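You operate a simulated robot arm through the tools that you are given. There is no shell and no other tool. Be economical: measure what you need, move in short steps, check, and stop when the job is done.

You run a simulated robot arm. Do the job below in one go: nothing can be reset, and whatever is moved stays where it is left.

TASK
Shut the station four cabinet door. Turn the depth dial to 4 mm. Take the blue guide ring and leave it on the top of the station two right fixture plate. Turn the range dial to 20. Put one of the ring gauges from the rework bench on top of the wire reel on the air bench shelf. Open the station three drawer. The order is free.

It is judged by the outcome, as a careful person would: the job done as asked, and still so three seconds after it is handed in. It fails if anything else is knocked over, pushed out of place, dropped, spilled or broken.

THE ROBOT
A 7-joint arm with a two-finger parallel gripper on a trunk, on a base that drives. Base frame: it is fixed to the floor where the robot stands at the start and does not move with it; the origin is under the middle of the robot, x ahead of it, y to its left, z up. Readings come in mm, rad, newtons and seconds.
With the tool pointing down near the work surface it reaches from about 100 to 720 mm from the robot's upright axis, wherever it stands. Its first joint turns from -2.897 to 2.897 rad. Places, roughly: blue guide ring (13x7x3 cm) [400, -2500, 800]; depth dial [-200, -1800, 1100]; range dial [2200, -3700, 900]; ring gauge [1750, -3500, 750]; station four cabinet door [500, 100, 400]; station three drawer [1500, -700, 700]; top of the station two right fixture plate [2800, -1200, 900]; wire reel [4500, -2750, 500]. Payload 1.57 kg.
The TCP is the grasp point between the finger pads, 30 mm short of the fingertips. In the tool frame z runs along the fingers and y along their closing line. The gripper opens to 110 mm. The fingers are 24 mm wide and 12 mm thick; the gripper's body (48 by 112 mm) begins 78 mm behind the TCP.
Orientation is that of the tool frame in the base frame, as a unit quaternion [x, y, z, w]. With the fingers straight down and closing along the base's y, the tool's x points along the base's -x, its y along +y and its z along -z.

THE INTERFACE
- The arm moves only by the tool send_rows. Its argument "steps" is a list of rows, each an object (a shift or turn left out is 0, a gripper value left out holds the last) with "gripper": the opening in per cent of the stroke, from 0 (shut) to 100 (fully open); "linear": the shift along the base's x, y, z in mm, a list of three; "rotation": the turn, a rotation vector about the base's x, y, z in degrees, a list of three. In form: [{"gripper": gripper, "linear": [dx, dy, dz], "rotation": [wx, wy, wz]}, ...]. A call has 1 to 20 rows; each row shifts and turns the commanded pose from where the row before left it. Rows are played at 5 a second. More than 50 mm and 0.15 rad between two rows, or a gripper value outside its range, and nothing of the call is played. Where a pose cannot be reached the arm comes as near as it can. A force on the tool above 40 N (or 10 N above the force at the start of the call, whichever is more), or a blocked arm, ends the call early, and 0.2 s more pass. The fingers move at their own pace (about 45 mm/s each) and stop on an object; they squeeze with about 38 N. The grip force told is the motor's: it shows also when the fingers shut on nothing. Time passes only in rows, and 0.2 s behind the last, so rows that do not move let the fingers close. The reply holds the time, the measured pose of the TCP, the force on the tool along the base axes, the opening and the grip force, in the units named above and with some noise, with the torque about the TCP (base axes, N m) and any sound that the robot's microphone picked up, and new pictures: "pictures" is both (left out), scene, wrist or none.
- Cameras (640 x 400 px; columns grow to the right, rows downward): "scene" is now at [12, 159.2, 1323.4]; the picture's right is [0.06, -1.00, 0.00], its down [-0.82, -0.05, -0.57] and it looks along [0.57, 0.03, -0.82] (base axes); focal length 272 px, centre (320, 200). "wrist" rides on the gripper at [70, 16, -141] in the tool frame; the picture's right is [-0.23, 0.97, 0.00], its down [-0.86, -0.20, -0.48] and it looks along [-0.47, -0.11, 0.88] (tool axes); focal length 222 px, centre (320, 200).
- raise_lower(by): slides the trunk up (or, below 0, down) by that many mm; the arm and the scene camera ride with it, the base frame stays. It gives what a move gives, with no picture.
- drive_base(legs): drives the robot by 1 to 6 legs, each [ahead, turn to the left] in mm and rad, along the robot's own axes; the way and the turn of a leg run together, so that a leg with both is an arc; at most 1500 mm and 3.142 rad a leg. The arm and the cameras ride along, it lands a little off, and it stops where it bumps. It gives what a move gives, and a new picture of the scene camera.
- pan_tilt(pan, tilt): turns the head with the scene camera to pan (to the left, within 2.705 rad either way) and tilt (down, from -0.506 to 1.204), counted from straight ahead of the robot. It gives what a move gives, and a new picture of the scene camera.
- probe_pixels(camera, pixels): for up to 12 pixels [column, row] of the newest picture of that camera ("zoom" is the newest enlarged one), the place [x, y, z] in the base frame of the surface seen there, good to about 2 mm. It takes no simulated time.
- inspect(camera, box): a new picture of the part [left, top, right, bottom] of that camera's present view, enlarged. It takes no simulated time.
- job_done(): hands the job in; it is judged then, once.

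Work in short steps. Measure before you move; look again where a grasp or a placing could have gone wrong, and mend it. You have 110 turns and 260 pictures in all, those below and enlarged ones among them. Open the gripper and draw the arm clear of the work before you hand the job in, unless the task says otherwise.

The tools are called as a command line: name --argument value ..., lists and objects as JSON in quotes. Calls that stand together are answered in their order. send_rows: Moves the arm, as the interface text tells. Its arguments: {"type":"object","properties":{"steps":{"type":"array","items":{"type":"object","properties":{"gripper":{"type":"number"},"linear":{"type":"array","items":{"type":"number"}},"rotation":{"type":"array","items":{"type":"number"}}}}},"pictures":{"type":"string","enum":["both","scene","wrist","none"]}},"required":["steps"]} The other tools are called the same way: raise_lower (by) slides the trunk up or down; drive_base (legs) drives the base; pan_tilt (pan, tilt) turns the head that bears the scene camera; probe_pixels (camera, pixels) gives the place of the surface under pixels of a picture; inspect (camera, box) takes an enlarged picture of a part of a camera's view; job_done () hands the job in.

At the start:

```text
clock: 0.0
tool_pos: [310.7, 265.5, 999.6]
ee_rot: [0.0, 1.0, 0.0, 0.0]
wrist_force: [-0.5, -0.1, -0.1]
ft_torque: [-0.01, 0.04, 0.02]
width: 109.8
grasp_force: 0.1
trunk travel left (down, up): [-275.0, 315.0]
robot x, y, heading: [2.2, -0.0, -0.003]
head pan, tilt: [0.059, 0.963]
```

scene: 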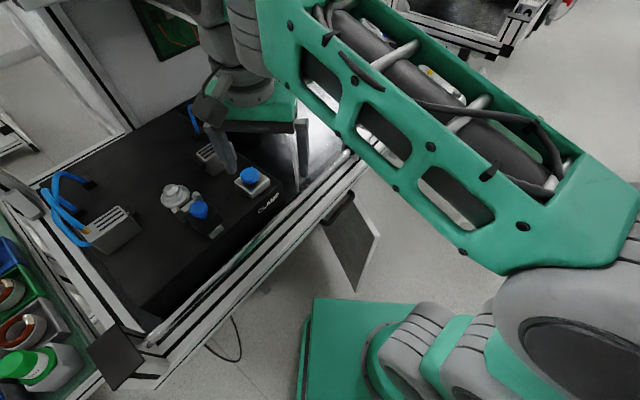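
wrist: 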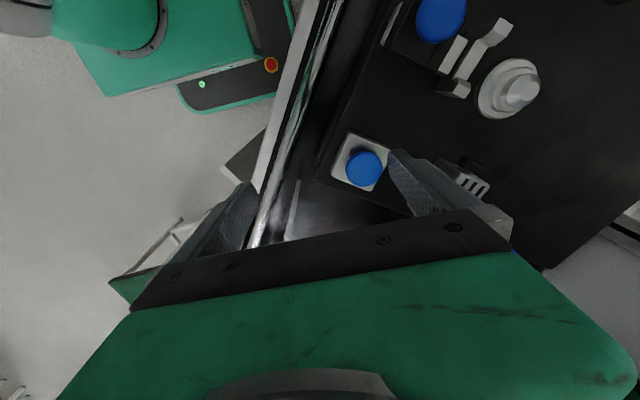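

The scene picture shows a bench ahead-left with an open door panel near (350,240). I look around with the head first.

pan_tilt --pan -0.3 --tilt 0.7

pan_tilt --pan -1.1 --tilt 0.4

pan_tilt --pan -1.9 --tilt 0.4

```text
clock: 0.8
tool_pos: [310.1, 265.6, 999.7]
ee_rot: [0.0, 1.0, 0.0, 0.0]
wrist_force: [-0.5, -0.6, -0.4]
ft_torque: [-0.01, 0.01, 0.04]
width: 109.9
grasp_force: 0.0
trunk travel left (down, up): [-275.0, 315.0]
robot x, y, heading: [1.3, -2.1, 0.002]
head pan, tilt: [-0.3, 0.7]
```

scene: 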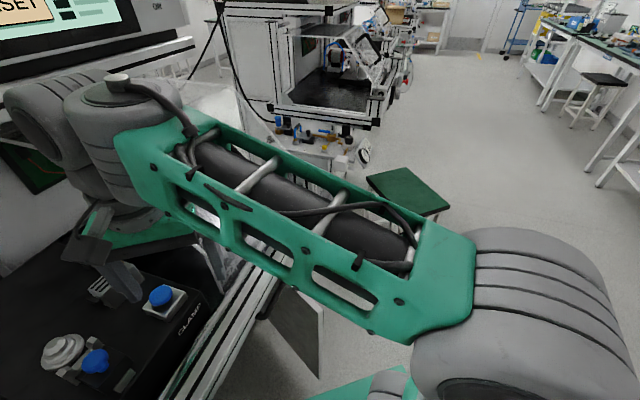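

```text
clock: 2.0
tool_pos: [309.4, 264.3, 999.4]
ee_rot: [0.0, 1.0, 0.0, 0.0]
wrist_force: [0.2, 0.9, 0.9]
ft_torque: [0.02, -0.02, 0.01]
width: 109.9
grasp_force: 0.1
trunk travel left (down, up): [-275.0, 315.0]
robot x, y, heading: [0.1, -2.9, 0.0]
head pan, tilt: [-1.1, 0.4]
```

scene: 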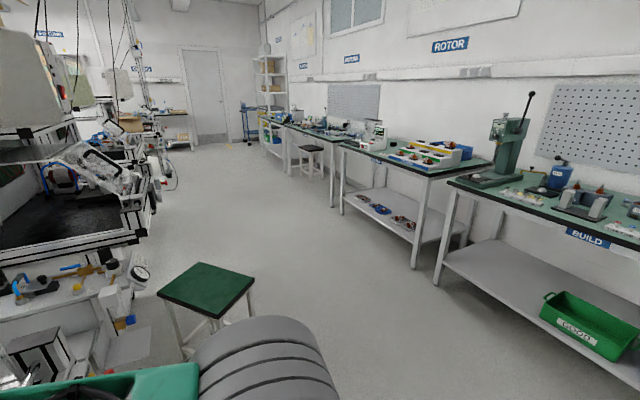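

```text
clock: 3.1
tool_pos: [309.8, 265.6, 1000.4]
ee_rot: [0.0, 1.0, 0.0, 0.0]
wrist_force: [0.4, 0.4, -0.4]
ft_torque: [-0.04, 0.0, 0.0]
width: 109.9
grasp_force: 0.2
trunk travel left (down, up): [-275.0, 315.0]
robot x, y, heading: [1.7, -1.9, 0.004]
head pan, tilt: [-1.901, 0.4]
```

scene: 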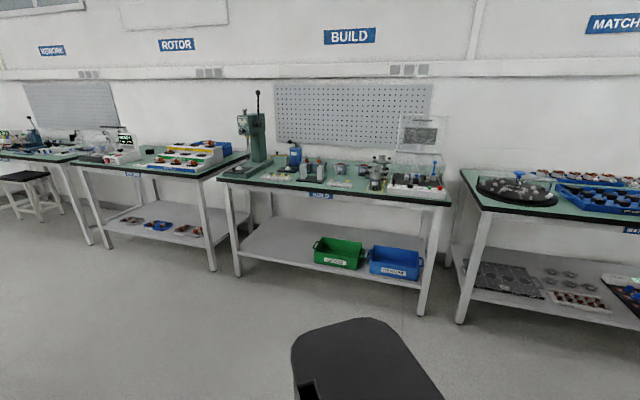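

The benches lie along the right wall; I probe them for the layout and look at the door from here.

probe_pixels --camera "scene" --pixels '[[257, 120], [293, 155], [340, 190], [420, 180], [520, 180], [160, 158], [210, 165], [40, 155], [425, 310], [460, 320], [120, 140], [240, 270]]'

inspect --camera "scene" --box '[220, 80, 460, 230]'

pan_tilt --pan -0.1 --tilt 1.15

```text
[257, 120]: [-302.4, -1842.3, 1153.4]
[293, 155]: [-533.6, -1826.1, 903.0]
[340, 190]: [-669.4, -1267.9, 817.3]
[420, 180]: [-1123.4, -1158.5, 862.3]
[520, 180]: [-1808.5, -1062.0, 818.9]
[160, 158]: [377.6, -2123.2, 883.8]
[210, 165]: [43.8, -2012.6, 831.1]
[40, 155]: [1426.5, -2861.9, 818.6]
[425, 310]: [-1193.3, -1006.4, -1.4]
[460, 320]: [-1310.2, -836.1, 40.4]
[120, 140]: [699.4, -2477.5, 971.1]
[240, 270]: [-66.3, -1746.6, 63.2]
```

```text
2.67 times, centred on (340, 155) of scene
```

zoom: 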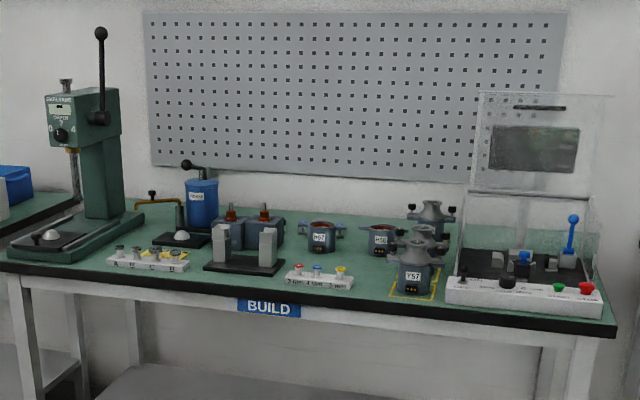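

```text
clock: 4.9
tool_pos: [310.3, 265.0, 999.0]
ee_rot: [0.0, 1.0, 0.0, 0.001]
wrist_force: [-0.8, -0.3, -0.3]
ft_torque: [-0.01, 0.01, 0.01]
width: 110.0
grasp_force: 0.0
trunk travel left (down, up): [-275.0, 315.0]
robot x, y, heading: [3.0, 1.3, -0.001]
head pan, tilt: [-0.099, 1.15]
```

scene: 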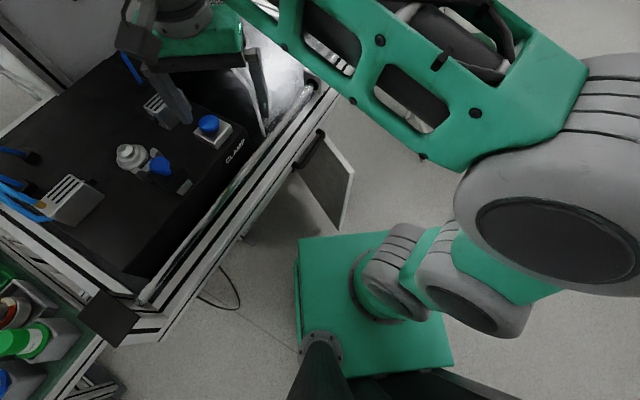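

The open door panel sits around (325,185), with the dark handle perhaps near (310,150); I probe its points and the front frame.

probe_pixels --camera "scene" --pixels '[[323, 132], [352, 168], [338, 228], [297, 170], [325, 185], [310, 150], [296, 166], [330, 95], [160, 325], [240, 210], [316, 135], [350, 200]]'

inspect --camera "scene" --box '[200, 80, 400, 260]'

```text
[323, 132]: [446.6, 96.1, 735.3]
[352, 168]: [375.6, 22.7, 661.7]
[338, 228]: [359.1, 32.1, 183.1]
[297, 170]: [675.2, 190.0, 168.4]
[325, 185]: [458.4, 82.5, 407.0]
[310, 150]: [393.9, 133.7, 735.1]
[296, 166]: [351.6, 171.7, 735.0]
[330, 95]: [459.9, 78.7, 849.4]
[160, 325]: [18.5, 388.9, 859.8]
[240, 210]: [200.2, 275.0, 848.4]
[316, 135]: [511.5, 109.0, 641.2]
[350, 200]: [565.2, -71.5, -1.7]
```

```text
2.22 times, centred on (300, 170) of scene
```

zoom: 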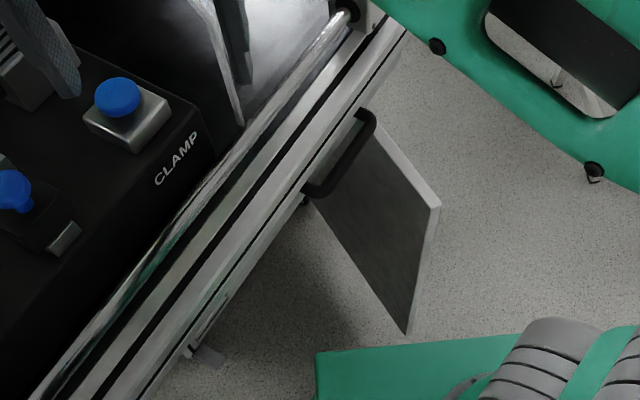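

The handle at z≈735 belongs to a drawer above; the door panel's hinge seems near (520,115). To be sure which way it shuts I need a view from further back, so I check behind and beside the robot first.

pan_tilt --pan -2.6 --tilt 0.6

pan_tilt --pan 2.4 --tilt 0.6

pan_tilt --pan -0.9 --tilt 0.8

```text
clock: 7.2
tool_pos: [310.0, 264.5, 1000.4]
ee_rot: [-0.001, 1.0, -0.001, 0.0]
wrist_force: [-0.8, 0.4, 0.1]
ft_torque: [0.0, -0.05, 0.01]
width: 109.8
grasp_force: 0.0
trunk travel left (down, up): [-275.0, 315.0]
robot x, y, heading: [-2.4, 0.8, -0.001]
head pan, tilt: [-2.601, 0.6]
```

scene: 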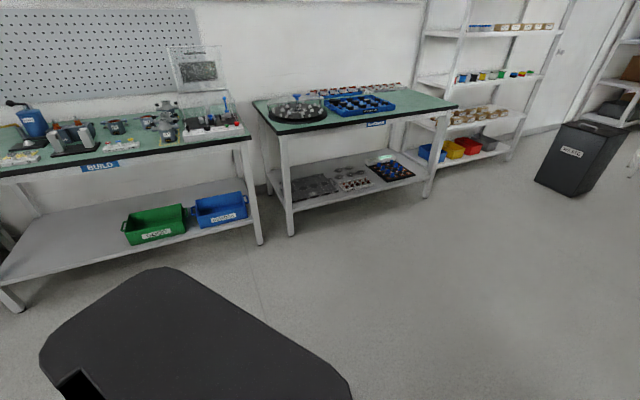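

```text
clock: 11.1
tool_pos: [310.2, 265.3, 999.6]
ee_rot: [0.0, 1.0, 0.0, -0.001]
wrist_force: [-0.3, -0.3, 0.0]
ft_torque: [0.02, -0.01, 0.03]
width: 109.8
grasp_force: 0.1
trunk travel left (down, up): [-275.0, 315.0]
robot x, y, heading: [1.0, 2.3, -0.002]
head pan, tilt: [2.4, 0.6]
```

scene: 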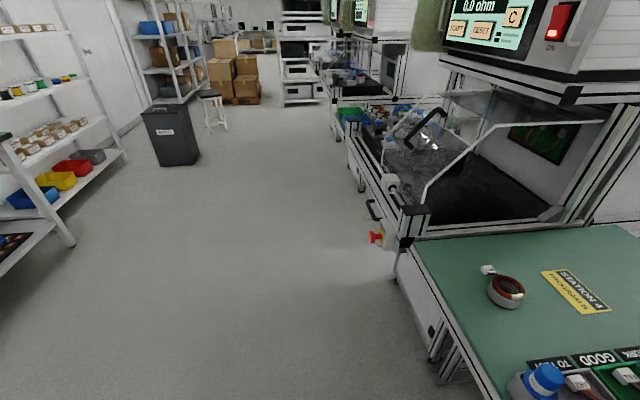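

```text
clock: 13.9
tool_pos: [309.6, 265.1, 1000.3]
ee_rot: [0.0, 1.0, 0.0, 0.0]
wrist_force: [0.0, 0.3, 0.8]
ft_torque: [0.02, -0.01, -0.03]
width: 110.2
grasp_force: 0.1
trunk travel left (down, up): [-275.0, 315.0]
robot x, y, heading: [2.5, 0.0, -0.001]
head pan, tilt: [-0.901, 0.799]
```

scene: 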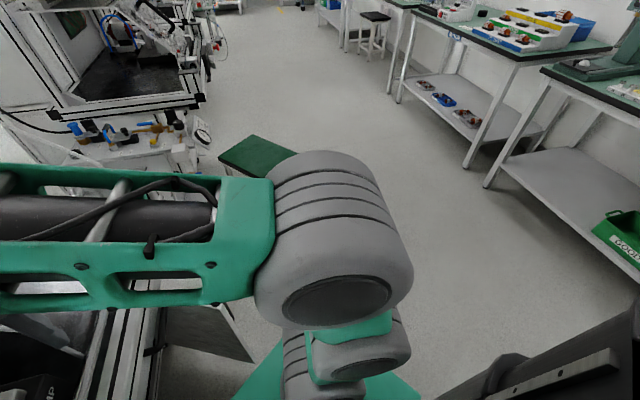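

Behind is clear floor, so I back up 700 mm and look at the cabinet front.

drive_base --legs '[[-700, 0]]'

pan_tilt --pan -0.05 --tilt 0.6

```text
clock: 17.8
tool_pos: [-390.1, 265.7, 999.4]
ee_rot: [0.004, 1.0, 0.0, 0.0]
wrist_force: [-0.9, -0.1, 0.9]
ft_torque: [0.0, -0.01, 0.0]
width: 110.0
grasp_force: 0.0
trunk travel left (down, up): [-275.0, 315.0]
robot x, y, heading: [-702.0, 4.7, -0.008]
head pan, tilt: [-0.901, 0.799]
```

scene: 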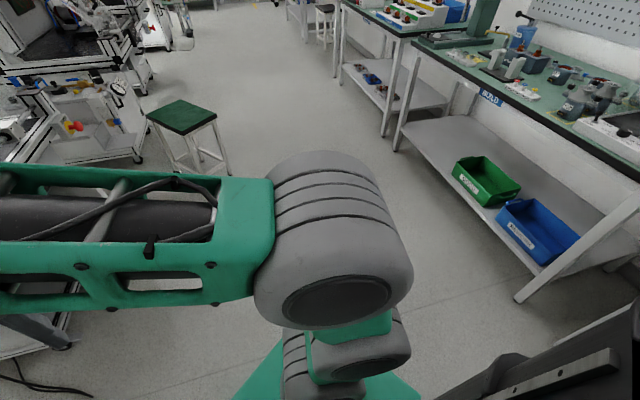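

```text
clock: 18.9
tool_pos: [-390.9, 265.8, 999.4]
ee_rot: [0.004, 1.0, 0.0, 0.001]
wrist_force: [-0.3, 0.5, -0.8]
ft_torque: [0.0, -0.03, -0.01]
width: 109.8
grasp_force: 0.1
trunk travel left (down, up): [-275.0, 315.0]
robot x, y, heading: [-699.8, 3.3, -0.011]
head pan, tilt: [-0.051, 0.6]
```

scene: 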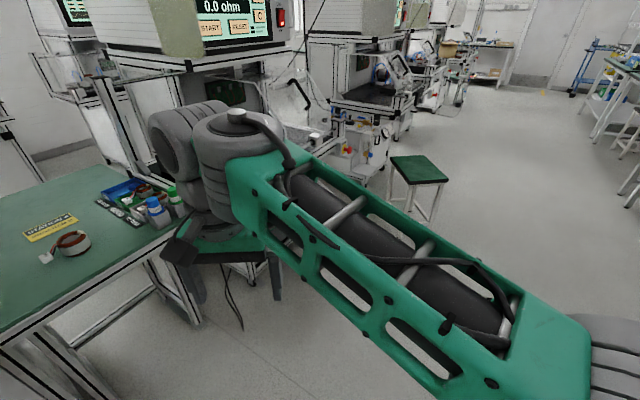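

The arm hides the cabinet front; turning the base right and panning left should give a free view.

drive_base --legs '[[0, -1.5]]'

pan_tilt --pan 1.5 --tilt 0.5

```text
clock: 23.0
tool_pos: [-419.7, -291.4, 999.5]
ee_rot: [0.688, 0.726, 0.001, 0.0]
wrist_force: [0.2, 0.4, 0.4]
ft_torque: [-0.04, 0.02, -0.02]
width: 110.0
grasp_force: 0.0
trunk travel left (down, up): [-275.0, 315.0]
robot x, y, heading: [-706.4, 3.4, -1.525]
head pan, tilt: [-0.051, 0.6]
```

scene: 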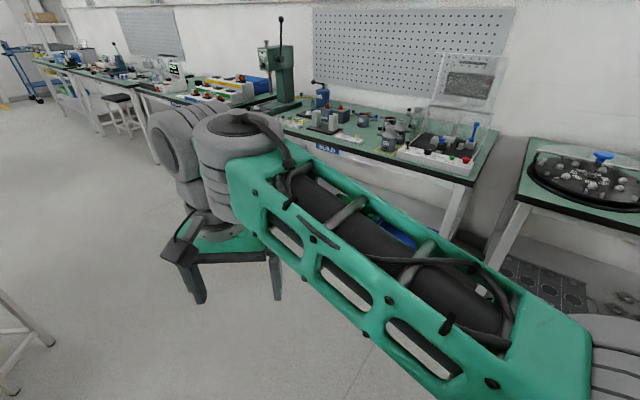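

```text
clock: 24.6
tool_pos: [-421.0, -292.1, 999.7]
ee_rot: [0.688, 0.726, 0.0, 0.0]
wrist_force: [-0.2, -0.4, 0.6]
ft_torque: [0.0, 0.01, 0.02]
width: 109.9
grasp_force: 0.0
trunk travel left (down, up): [-275.0, 315.0]
robot x, y, heading: [-700.5, 4.3, -1.513]
head pan, tilt: [1.499, 0.499]
```

scene: 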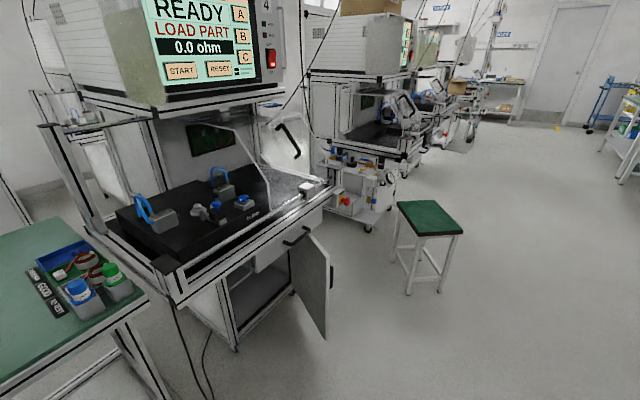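

Now the door is clear: hinged at its right, opening to the left of it, free edge at (332,270). I zoom and probe.

inspect --camera "scene" --box '[180, 180, 380, 360]'

probe_pixels --camera "scene" --pixels '[[292, 252], [309, 236], [330, 265], [326, 335], [294, 290], [310, 280], [331, 278], [255, 272], [236, 345], [230, 290], [320, 205], [180, 295]]'

```text
2.22 times, centred on (280, 270) of scene
```

zoom: 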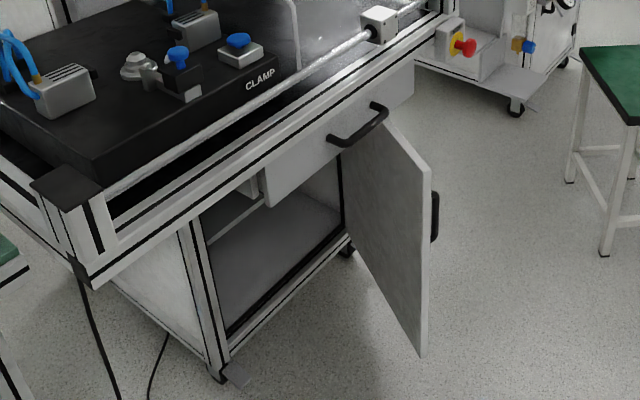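

```text
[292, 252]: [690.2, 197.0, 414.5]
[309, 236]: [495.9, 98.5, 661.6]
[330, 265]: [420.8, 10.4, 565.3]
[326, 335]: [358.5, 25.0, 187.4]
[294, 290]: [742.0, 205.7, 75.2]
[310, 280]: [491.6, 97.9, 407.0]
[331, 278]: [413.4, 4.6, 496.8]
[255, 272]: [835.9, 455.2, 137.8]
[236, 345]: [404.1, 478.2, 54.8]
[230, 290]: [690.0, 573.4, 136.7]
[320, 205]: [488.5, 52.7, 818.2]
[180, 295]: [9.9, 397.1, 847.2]
```

The door's hinge is near (690,200), its free edge near (358,25), and it must swing about 64° shut under the overhanging frame. I drive to a spot square in front of the cabinet, then look.

drive_base --legs '[[0, 0.967], [878, 0], [0, 1.506]]'

raise_lower --by -270

```text
clock: 35.4
tool_pos: [-0.8, -45.6, 1000.3]
ee_rot: [-0.468, 0.884, 0.001, 0.0]
wrist_force: [-1.0, 0.3, -0.2]
ft_torque: [0.0, 0.04, 0.02]
width: 110.0
grasp_force: 0.1
trunk travel left (down, up): [-275.0, 315.0]
robot x, y, heading: [43.9, -452.2, 0.976]
head pan, tilt: [1.499, 0.499]
```

scene: 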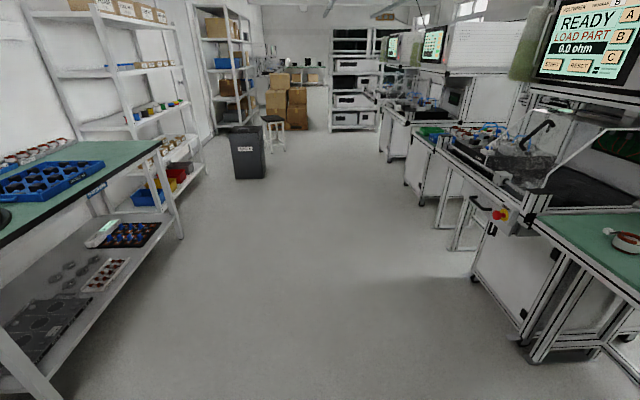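

```text
clock: 38.2
tool_pos: [-0.1, -45.6, 730.2]
ee_rot: [-0.468, 0.884, 0.0, 0.0]
wrist_force: [0.8, 0.2, -0.3]
ft_torque: [-0.02, -0.02, 0.01]
width: 110.2
grasp_force: 0.1
trunk travel left (down, up): [-5.0, 585.0]
robot x, y, heading: [45.9, -451.7, 0.97]
head pan, tilt: [1.499, 0.499]
```

TCP is 309 ahead, 267 left of the robot. In free space I swing the tool level and bring it to the middle, fingers shut.

send_rows --steps '[{"gripper": 0, "linear": [22.6, -6.3, -10.8], "rotation": [6.19, -4.24, 0]}, {"linear": [22.6, -6.3, -10.8], "rotation": [6.19, -4.24, 0]}, {"linear": [22.6, -6.3, -10.8], "rotation": [6.19, -4.24, 0]}, {"linear": [22.6, -6.3, -10.8], "rotation": [6.19, -4.24, 0]}, {"linear": [22.6, -6.3, -10.8], "rotation": [6.19, -4.24, 0]}, {"linear": [22.6, -6.3, -10.8], "rotation": [6.19, -4.24, 0]}, {"linear": [22.6, -6.3, -10.8], "rotation": [6.19, -4.24, 0]}, {"linear": [22.6, -6.3, -10.8], "rotation": [6.19, -4.24, 0]}, {"linear": [22.6, -6.3, -10.8], "rotation": [6.19, -4.24, 0]}, {"linear": [22.6, -6.3, -10.8], "rotation": [6.19, -4.24, 0]}, {"linear": [22.6, -6.3, -10.8], "rotation": [6.19, -4.24, 0]}, {"linear": [22.6, -6.3, -10.8], "rotation": [6.19, -4.24, 0]}]' --pictures "wrist"

pan_tilt --pan 0.2 --tilt 0.7

```text
clock: 39.5
tool_pos: [86.8, -50.2, 704.3]
ee_rot: [-0.469, 0.853, 0.055, 0.221]
wrist_force: [-0.2, 0.0, 0.0]
ft_torque: [0.05, -0.01, 0.02]
width: 0.0
grasp_force: 1.7
out of reach, approached as far as the arm can: row 1, 4, 5, 6
trunk travel left (down, up): [-5.0, 585.0]
robot x, y, heading: [45.2, -453.5, 0.975]
head pan, tilt: [1.499, 0.499]
stopped in row 6: the arm was blocked; the commanded pose is now the measured one
```

wrist: 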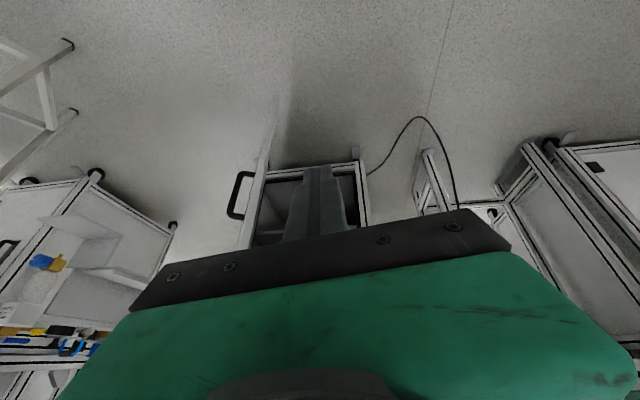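

```text
clock: 40.9
tool_pos: [87.6, -50.8, 709.3]
ee_rot: [-0.472, 0.852, 0.056, 0.221]
wrist_force: [0.6, -0.1, 0.1]
ft_torque: [0.0, 0.04, 0.0]
width: 0.0
grasp_force: 21.5
trunk travel left (down, up): [-5.0, 585.0]
robot x, y, heading: [40.8, -448.9, 0.975]
head pan, tilt: [0.201, 0.7]
```

scene: 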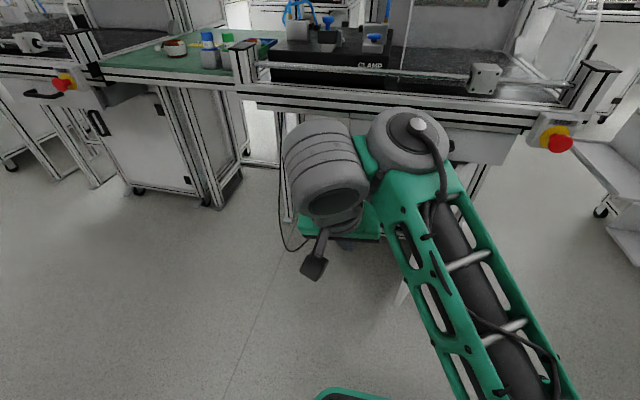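

The pitch met a joint limit (elbow sideways pose). The wrist picture shows the door edge-on at (260,160) with its handle at (238,195) and the opening at (270–365,165–235); I probe to fix the cabinet's front plane.

inspect --camera "wrist" --box '[200, 80, 420, 240]'

probe_pixels --camera "wrist" --pixels '[[276, 96], [264, 150], [258, 175], [275, 170], [357, 163], [365, 205], [272, 175], [355, 155], [238, 195], [250, 230], [245, 245], [355, 185]]'

```text
2.50 times, centred on (310, 160) of wrist
```

zoom: 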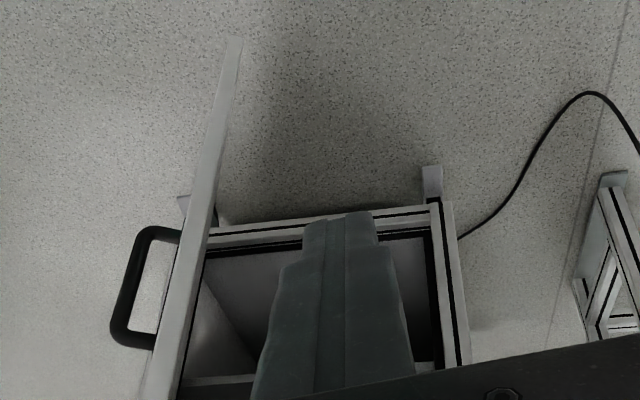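

```text
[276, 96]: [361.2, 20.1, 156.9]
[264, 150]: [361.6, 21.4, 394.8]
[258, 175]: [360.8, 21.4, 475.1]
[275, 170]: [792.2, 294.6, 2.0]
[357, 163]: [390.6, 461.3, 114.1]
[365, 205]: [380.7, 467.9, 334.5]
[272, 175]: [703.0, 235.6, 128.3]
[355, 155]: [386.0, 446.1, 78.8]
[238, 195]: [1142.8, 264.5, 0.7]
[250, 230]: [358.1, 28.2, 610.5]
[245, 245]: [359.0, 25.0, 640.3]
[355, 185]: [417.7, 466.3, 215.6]
```

Hinge works out at about (716,226), door length ≈405. I back off 150 mm and extend the arm further forward, which should free the wrist pitch.

drive_base --legs '[[-150, 0]]'

send_rows --steps '[{"linear": [34, 5, -5]}, {"linear": [34, 5, -5]}, {"linear": [34, 5, -5]}, {"linear": [34, 5, -5]}, {"linear": [34, 5, -5]}, {"linear": [25, 30, -5]}, {"linear": [25, 30, -5]}, {"linear": [25, 30, -5]}, {"linear": [25, 30, -5]}]' --pictures "none"

```text
clock: 42.3
tool_pos: [2.6, -175.7, 707.8]
ee_rot: [-0.472, 0.852, 0.055, 0.22]
wrist_force: [0.0, -0.1, 0.5]
ft_torque: [0.01, 0.0, -0.02]
width: 0.4
grasp_force: 21.5
trunk travel left (down, up): [-5.0, 585.0]
robot x, y, heading: [-40.4, -576.7, 0.974]
head pan, tilt: [0.201, 0.7]
```

scene: 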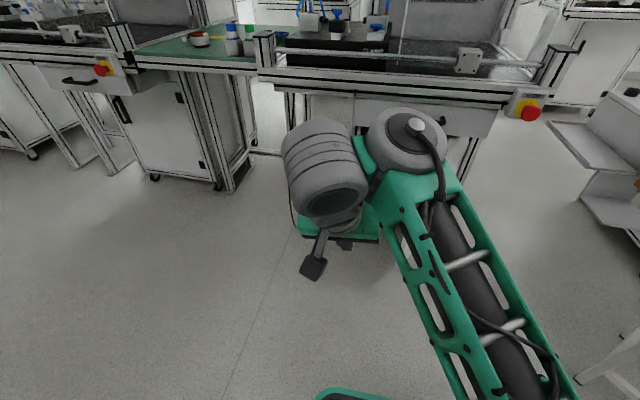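

```text
clock: 42.9
tool_pos: [-3.7, -161.6, 725.3]
ee_rot: [-0.547, 0.805, 0.08, 0.215]
wrist_force: [0.8, -0.1, -0.2]
ft_torque: [0.02, 0.03, 0.0]
width: 0.0
grasp_force: 21.1
out of reach, approached as far as the arm can: row 1, 2, 3
trunk travel left (down, up): [-5.0, 585.0]
robot x, y, heading: [-39.2, -575.4, 0.977]
head pan, tilt: [0.201, 0.7]
stopped in row 3: the arm was blocked; the commanded pose is now the measured one
```

The arm sits at a limit; I turn the tool back to vertical, then extend forward and toward the middle to find a freer posture.

send_rows --steps '[{"linear": [0, 0, 5], "rotation": [-5.42, 3.86, 0]}, {"rotation": [-5.42, 3.86, 0]}, {"rotation": [-5.42, 3.86, 0]}, {"rotation": [-5.42, 3.86, 0]}, {"linear": [17, 25, 0]}, {"linear": [17, 25, 0]}, {"linear": [17, 25, 0]}, {"linear": [17, 25, 0]}, {"linear": [17, 25, 0]}, {"linear": [33, -23, 0]}, {"linear": [33, -23, 0]}, {"linear": [33, -23, 0]}, {"linear": [33, -23, 0]}, {"linear": [33, -23, 0]}]' --pictures "scene"

```text
clock: 45.9
tool_pos: [243.7, -156.3, 729.9]
ee_rot: [-0.56, 0.828, -0.002, 0.004]
wrist_force: [-0.1, -0.5, -0.3]
ft_torque: [-0.02, -0.03, 0.03]
width: 0.0
grasp_force: 21.3
trunk travel left (down, up): [-5.0, 585.0]
robot x, y, heading: [-38.6, -575.2, 0.972]
head pan, tilt: [0.201, 0.7]
```

scene: 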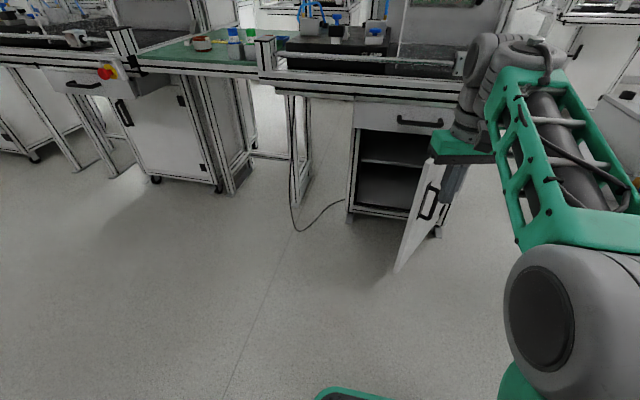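

Now the TCP is 505 ahead and centred, door clearly visible at (425,210) with its handle. I pitch the tool up again from here.

send_rows --steps '[{"linear": [0, 0, -10], "rotation": [6.19, -4.24, 0]}, {"linear": [0, 0, -10], "rotation": [6.19, -4.24, 0]}, {"linear": [0, 0, -10], "rotation": [6.19, -4.24, 0]}, {"linear": [0, 0, -10], "rotation": [6.19, -4.24, 0]}, {"linear": [0, 0, -10], "rotation": [6.19, -4.24, 0]}, {"linear": [0, 0, -10], "rotation": [6.19, -4.24, 0]}, {"linear": [0, 0, -10], "rotation": [6.19, -4.24, 0]}, {"linear": [0, 0, -10], "rotation": [6.19, -4.24, 0]}, {"linear": [0, 0, -10], "rotation": [6.19, -4.24, 0]}]' --pictures "scene"

```text
clock: 47.9
tool_pos: [328.8, -163.1, 904.4]
ee_rot: [-0.482, 0.711, 0.19, 0.475]
wrist_force: [0.6, -0.1, -0.1]
ft_torque: [-0.01, -0.02, -0.01]
width: 0.0
grasp_force: 21.6
out of reach, approached as far as the arm can: row 1, 2, 4, 5, 6, 7, 8, 9
trunk travel left (down, up): [-5.0, 585.0]
robot x, y, heading: [-43.0, -577.0, 0.976]
head pan, tilt: [0.201, 0.7]
```

scene: 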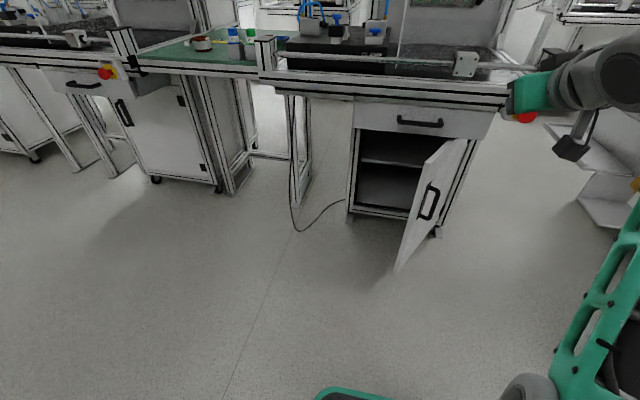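

The wrist can't pitch at low height with this reach (TCP rose to z 904). I back off 300 mm and reach much further out, so the forearm lies flatter, then come down.

drive_base --legs '[[-300, 0]]'

send_rows --steps '[{"linear": [20, 29, 0], "rotation": [4, -2.8, 0]}, {"linear": [20, 29, 0], "rotation": [4, -2.8, 0]}, {"linear": [20, 29, 0], "rotation": [4, -2.8, 0]}, {"linear": [20, 29, 0], "rotation": [4, -2.8, 0]}, {"linear": [20, 29, -20], "rotation": [4, -2.8, 0]}, {"linear": [20, 29, -20]}, {"linear": [20, 29, -30]}, {"linear": [0, 0, -40]}, {"linear": [0, 0, -40]}, {"linear": [0, 0, -40]}, {"linear": [0, 0, -40]}, {"linear": [0, 0, -40]}, {"linear": [0, 0, -40]}]' --pictures "scene"

```text
clock: 50.0
tool_pos: [159.9, -410.0, 902.5]
ee_rot: [-0.482, 0.713, 0.188, 0.473]
wrist_force: [0.8, 0.9, 0.8]
ft_torque: [0.03, -0.02, -0.01]
width: 0.0
grasp_force: 21.5
trunk travel left (down, up): [-5.0, 585.0]
robot x, y, heading: [-209.1, -819.4, 0.973]
head pan, tilt: [0.201, 0.7]
```

scene: 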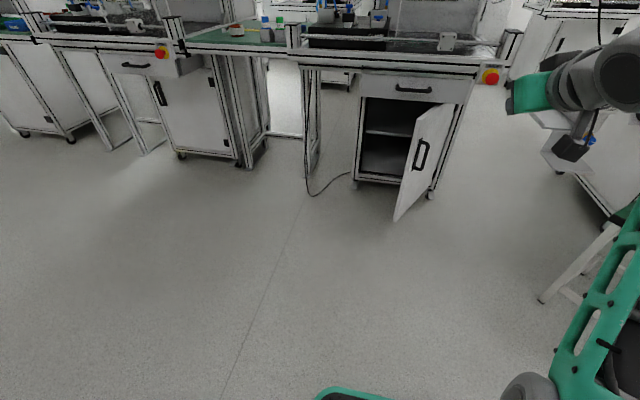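

```text
clock: 52.8
tool_pos: [299.7, -210.0, 593.0]
ee_rot: [-0.412, 0.607, 0.249, 0.633]
wrist_force: [0.4, -0.1, 0.6]
ft_torque: [-0.02, 0.0, -0.01]
width: 0.1
grasp_force: 21.4
trunk travel left (down, up): [-5.0, 585.0]
robot x, y, heading: [-207.2, -823.7, 0.971]
head pan, tilt: [0.201, 0.7]
```

scene: 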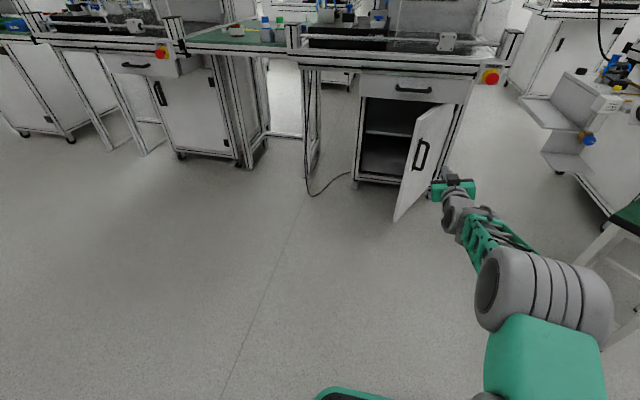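

The tool is now level at z 593 and reachable. I probe the door handle and edges to choose the push height.

inspect --camera "scene" --box '[340, 60, 500, 240]'

probe_pixels --camera "scene" --pixels '[[427, 141], [414, 167], [425, 155], [449, 108], [397, 218], [435, 180], [415, 112], [410, 89], [396, 78], [462, 106], [433, 190]]'

```text
2.22 times, centred on (420, 150) of scene
```

zoom: 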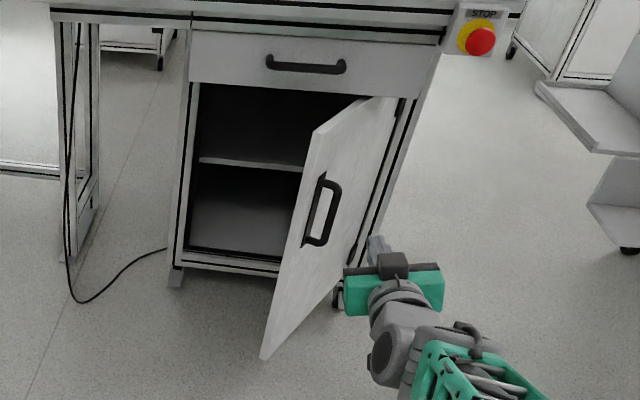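

```text
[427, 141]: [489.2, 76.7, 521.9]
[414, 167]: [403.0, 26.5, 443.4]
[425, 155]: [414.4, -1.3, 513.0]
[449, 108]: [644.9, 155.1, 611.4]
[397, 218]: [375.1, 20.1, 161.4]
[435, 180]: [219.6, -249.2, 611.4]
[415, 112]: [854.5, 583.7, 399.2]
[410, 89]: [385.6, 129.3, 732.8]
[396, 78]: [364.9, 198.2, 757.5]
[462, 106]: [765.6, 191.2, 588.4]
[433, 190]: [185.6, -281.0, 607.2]
```

Handle spans z≈430–570 on the outer face, so I push below it. I lower to z≈380 and shift 50 mm right first.

send_rows --steps '[{"linear": [20, -15, -35]}, {"linear": [20, -15, -35]}, {"linear": [0, 0, -35]}, {"linear": [0, 0, -35]}, {"linear": [0, 0, -35]}, {"linear": [0, 0, -35]}]' --pictures "none"

```text
clock: 54.2
tool_pos: [341.4, -240.5, 384.0]
ee_rot: [-0.411, 0.607, 0.249, 0.633]
wrist_force: [0.8, 0.4, -0.8]
ft_torque: [-0.01, 0.01, -0.01]
width: 0.1
grasp_force: 21.2
trunk travel left (down, up): [-5.0, 585.0]
robot x, y, heading: [-209.9, -824.2, 0.974]
head pan, tilt: [0.201, 0.7]
```

All reached. TCP is at u≈31, v≈597 in the cabinet's frame; I drive ahead 255 mm to bring the fingers beside the door's free edge.

drive_base --legs '[[255, 0]]'

inspect --camera "wrist" --box '[0, 0, 640, 400]'

```text
clock: 56.0
tool_pos: [485.2, -35.8, 384.9]
ee_rot: [-0.411, 0.608, 0.248, 0.633]
wrist_force: [0.3, 0.0, 0.8]
ft_torque: [0.02, 0.01, -0.02]
width: 0.0
grasp_force: 21.4
trunk travel left (down, up): [-5.0, 585.0]
robot x, y, heading: [-69.1, -616.0, 0.971]
head pan, tilt: [0.201, 0.7]
```

scene: 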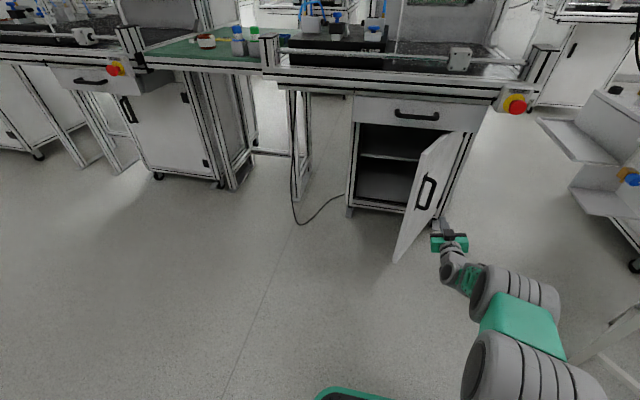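

```text
1.00 times, centred on (320, 200) of wrist (not enlarged: the box is as wide or as high as the picture)
```

zoom: 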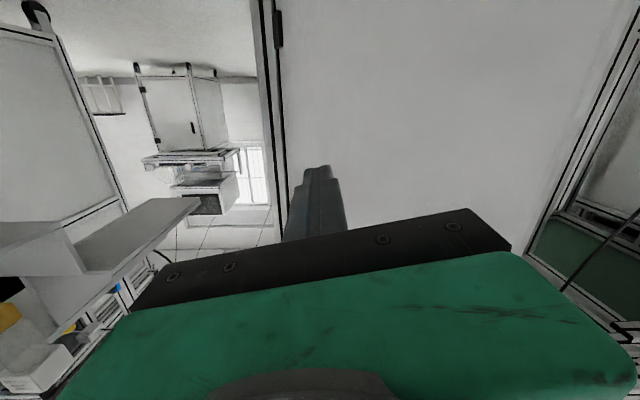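

The fingers are just outside the door's face. I sweep them toward the closing side along the arc of the free edge.

send_rows --steps '[{"linear": [-19.1, 16.2, 0]}, {"linear": [-19.1, 16.2, 0]}, {"linear": [-19.1, 16.2, 0]}, {"linear": [-19.1, 16.2, 0]}, {"linear": [-11.3, 30.4, 0]}, {"linear": [-11.3, 30.4, 0]}, {"linear": [-11.3, 30.4, 0]}, {"linear": [-11.3, 30.4, 0]}, {"linear": [-11.3, 30.4, 0]}]' --pictures "both"

```text
clock: 58.0
tool_pos: [351.1, 182.9, 383.1]
ee_rot: [-0.411, 0.608, 0.247, 0.633]
wrist_force: [-0.3, -0.6, 0.5]
ft_torque: [0.02, 0.01, 0.01]
width: 0.0
grasp_force: 21.5
trunk travel left (down, up): [-5.0, 585.0]
robot x, y, heading: [-64.8, -614.6, 0.962]
head pan, tilt: [0.201, 0.7]
```

scene: 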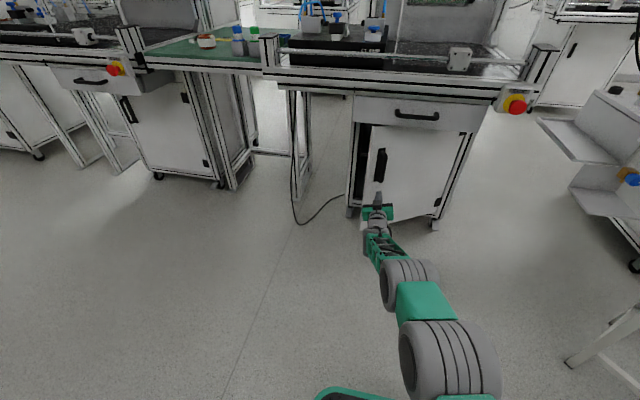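
wrist: 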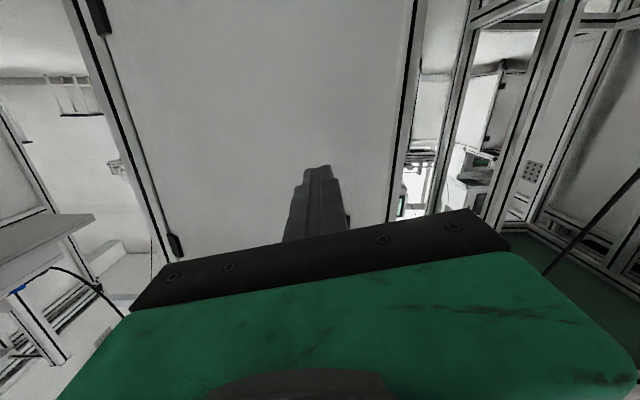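

The door has swung most of the way. I drive ahead 150 and then press the rest with the arm.

drive_base --legs '[[150, 0]]'

send_rows --steps '[{"linear": [6, 8, 0]}, {"linear": [6, 8, 0]}, {"linear": [6, 8, 0]}, {"linear": [6, 8, 0]}, {"linear": [6, 8, 0]}, {"linear": [6, 8, 0]}, {"linear": [6, 8, 0]}, {"linear": [6, 8, 0]}]' --pictures "both"

```text
clock: 59.4
tool_pos: [435.3, 309.8, 384.6]
ee_rot: [-0.413, 0.607, 0.249, 0.632]
wrist_force: [-0.8, 0.7, -0.1]
ft_torque: [-0.01, 0.0, 0.01]
width: 0.1
grasp_force: 21.6
trunk travel left (down, up): [-5.0, 585.0]
robot x, y, heading: [18.6, -487.7, 0.971]
head pan, tilt: [0.201, 0.7]
```

scene: 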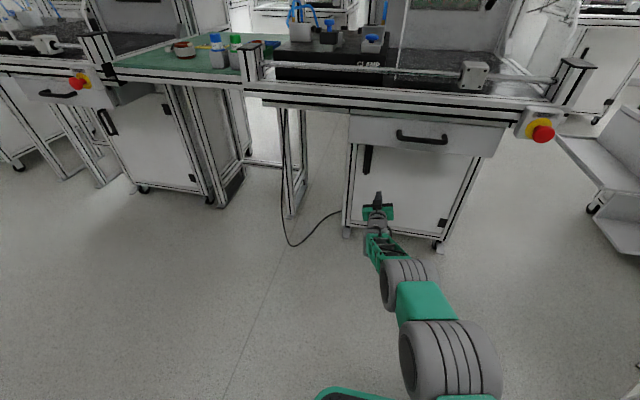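

```text
clock: 61.2
tool_pos: [472.1, 356.7, 382.4]
ee_rot: [-0.412, 0.607, 0.25, 0.632]
wrist_force: [-0.5, -0.9, 0.1]
ft_torque: [-0.04, 0.02, -0.03]
width: 0.0
grasp_force: 20.7
out of reach, approached as far as the arm can: row 7, 8
trunk travel left (down, up): [-5.0, 585.0]
robot x, y, heading: [21.6, -488.5, 0.974]
head pan, tilt: [0.201, 0.7]
```

scene: 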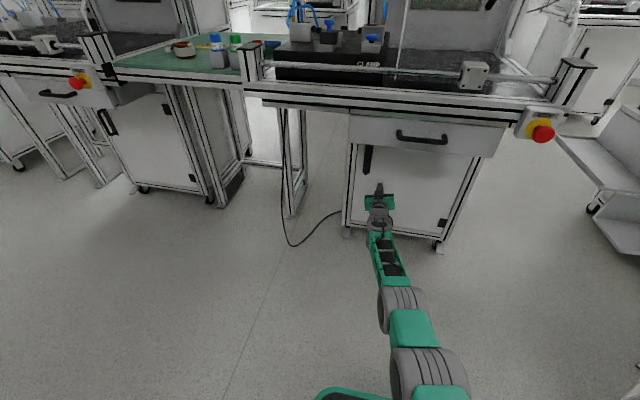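
wrist: 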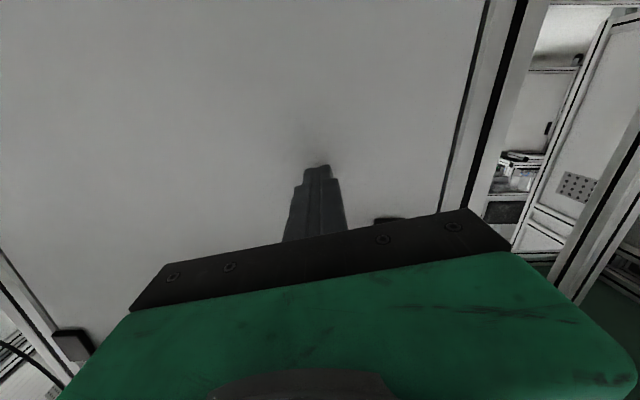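

The door seems about shut; I probe the door face against the frame post to see if any gap remains.

probe_pixels --camera "wrist" --pixels '[[430, 60], [440, 150], [486, 60], [462, 160], [100, 100], [250, 100], [505, 60], [20, 220], [10, 300]]'

inspect --camera "wrist" --box '[400, 0, 560, 230]'

```text
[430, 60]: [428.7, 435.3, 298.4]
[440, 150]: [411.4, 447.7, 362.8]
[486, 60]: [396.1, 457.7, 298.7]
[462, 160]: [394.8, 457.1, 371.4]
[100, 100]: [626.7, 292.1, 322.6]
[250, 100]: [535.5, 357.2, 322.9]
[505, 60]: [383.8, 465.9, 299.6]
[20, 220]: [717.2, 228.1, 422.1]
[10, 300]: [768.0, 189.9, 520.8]
```

```text
1.74 times, centred on (480, 115) of wrist
```

zoom: 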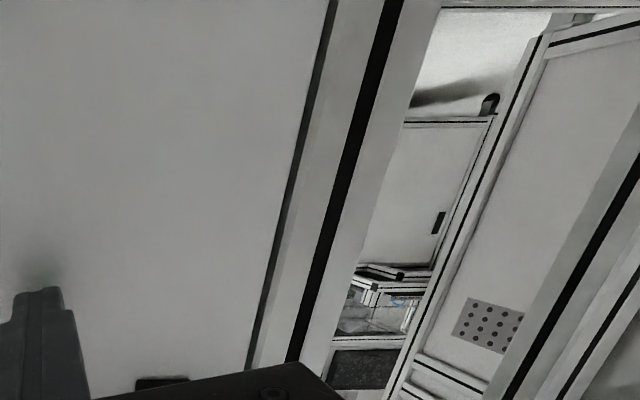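

Door face and post are in one plane to 1–2 mm, so it's shut or nearly so. A small extra press by driving 12 mm checks it.

drive_base --legs '[[12, 0]]'

inspect --camera "wrist" --box '[0, 0, 640, 400]'

probe_pixels --camera "wrist" --pixels '[[430, 60], [440, 150], [486, 60], [462, 160], [100, 100], [250, 100], [505, 60]]'

```text
clock: 62.0
tool_pos: [475.2, 363.6, 382.8]
ee_rot: [-0.411, 0.606, 0.249, 0.634]
wrist_force: [-9.6, -15.9, 4.3]
ft_torque: [0.25, -0.18, -0.18]
width: 0.0
grasp_force: 21.4
trunk travel left (down, up): [-5.0, 585.0]
robot x, y, heading: [25.8, -482.0, 0.969]
head pan, tilt: [0.201, 0.7]
stopped in leg 1: the force on the tool passed its limit at 102 N (the readings are from after the stop); the commanded pose is now the measured one
```

scene: 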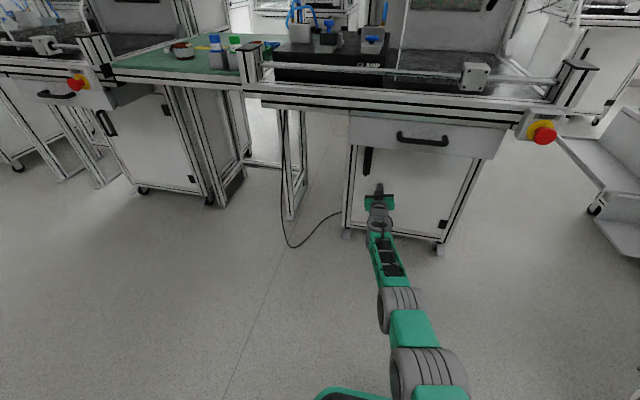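

```text
1.00 times, centred on (320, 200) of wrist (not enlarged: the box is as wide or as high as the picture)
```

zoom: 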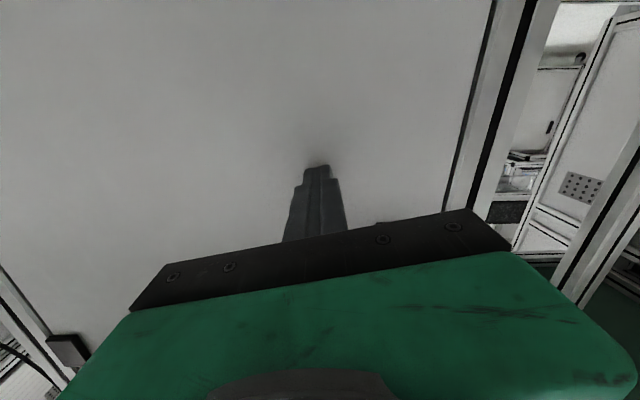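

```text
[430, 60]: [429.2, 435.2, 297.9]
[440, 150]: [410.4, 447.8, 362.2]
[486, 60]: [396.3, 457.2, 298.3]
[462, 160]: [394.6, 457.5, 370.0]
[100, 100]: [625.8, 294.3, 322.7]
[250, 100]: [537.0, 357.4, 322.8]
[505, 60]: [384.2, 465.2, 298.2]
```

Pressing met over 100 N with no change: the door is shut. I back away, raise the trunk, and draw the arm in.

drive_base --legs '[[-550, 0]]'

raise_lower --by 400

send_rows --steps '[{"linear": [-24, -33, 25]}, {"linear": [-24, -33, 25]}, {"linear": [-24, -33, 25]}, {"linear": [-24, -33, 25]}, {"linear": [-24, -33, 25]}, {"linear": [-24, -33, 25]}, {"linear": [-24, -33, 25]}, {"linear": [-24, -33, 25]}, {"linear": [0, 0, 40]}, {"linear": [0, 0, 40]}]' --pictures "scene"

```text
clock: 65.2
tool_pos: [150.8, -96.7, 380.7]
ee_rot: [-0.415, 0.605, 0.252, 0.632]
wrist_force: [0.8, 0.1, 0.0]
ft_torque: [-0.01, 0.0, 0.0]
width: 0.0
grasp_force: 21.7
trunk travel left (down, up): [-5.0, 585.0]
robot x, y, heading: [-288.1, -943.8, 0.983]
head pan, tilt: [0.201, 0.7]
```

scene: 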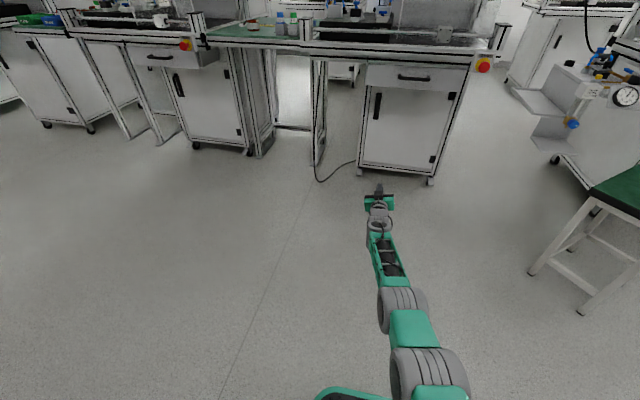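

```text
clock: 69.1
tool_pos: [152.2, -96.8, 781.1]
ee_rot: [-0.415, 0.605, 0.252, 0.632]
wrist_force: [-0.4, -0.2, 0.0]
ft_torque: [0.04, -0.02, -0.02]
width: 0.0
grasp_force: 21.3
trunk travel left (down, up): [-405.0, 185.0]
robot x, y, heading: [-289.9, -946.9, 0.979]
head pan, tilt: [0.201, 0.7]
```

```text
clock: 71.3
tool_pos: [114.8, -69.5, 929.5]
ee_rot: [-0.416, 0.605, 0.251, 0.631]
wrist_force: [-0.6, 0.7, -0.3]
ft_torque: [0.02, 0.0, 0.01]
width: 0.1
grasp_force: 21.5
out of reach, approached as far as the arm can: row 1, 2, 3, 4, 5, 6, 7, 8, 9
trunk travel left (down, up): [-405.0, 185.0]
robot x, y, heading: [-291.1, -949.7, 0.979]
head pan, tilt: [0.201, 0.7]
```

scene: 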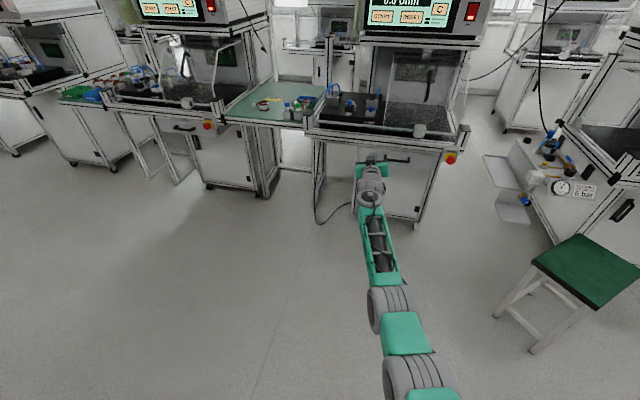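

The arm stays stretched (957 ahead) as the wrist pitch is near its limit; going higher should free it, then I draw it in.

send_rows --steps '[{"linear": [0, 0, 45]}, {"linear": [0, 0, 45]}, {"linear": [0, 0, 45]}, {"linear": [0, 0, 45]}, {"linear": [-25, -37, 10]}, {"linear": [-25, -37, 0]}, {"linear": [-25, -37, 0]}, {"linear": [-25, -37, 0]}, {"linear": [-25, -37, 0]}, {"linear": [-25, -37, 0]}, {"linear": [-25, -37, 0]}]' --pictures "none"

```text
clock: 73.7
tool_pos: [22.3, -65.5, 1188.4]
ee_rot: [-0.411, 0.607, 0.248, 0.633]
wrist_force: [0.2, -0.6, 0.0]
ft_torque: [0.02, 0.02, 0.06]
width: 0.2
grasp_force: 21.6
out of reach, approached as far as the arm can: row 1, 5, 6, 7, 8, 9, 10, 11
trunk travel left (down, up): [-405.0, 185.0]
robot x, y, heading: [-286.0, -944.7, 0.982]
head pan, tilt: [0.201, 0.7]
```

pan_tilt --pan 0.0 --tilt 0.9

```text
clock: 74.4
tool_pos: [21.2, -63.4, 1185.8]
ee_rot: [-0.411, 0.608, 0.247, 0.633]
wrist_force: [-0.8, 0.1, 0.0]
ft_torque: [0.01, 0.03, -0.01]
width: 0.2
grasp_force: 20.8
trunk travel left (down, up): [-405.0, 185.0]
robot x, y, heading: [-287.1, -949.9, 0.985]
head pan, tilt: [0.0, 0.901]
```

scene: 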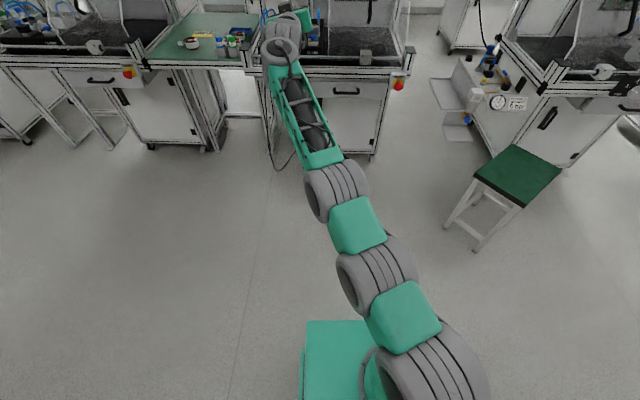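

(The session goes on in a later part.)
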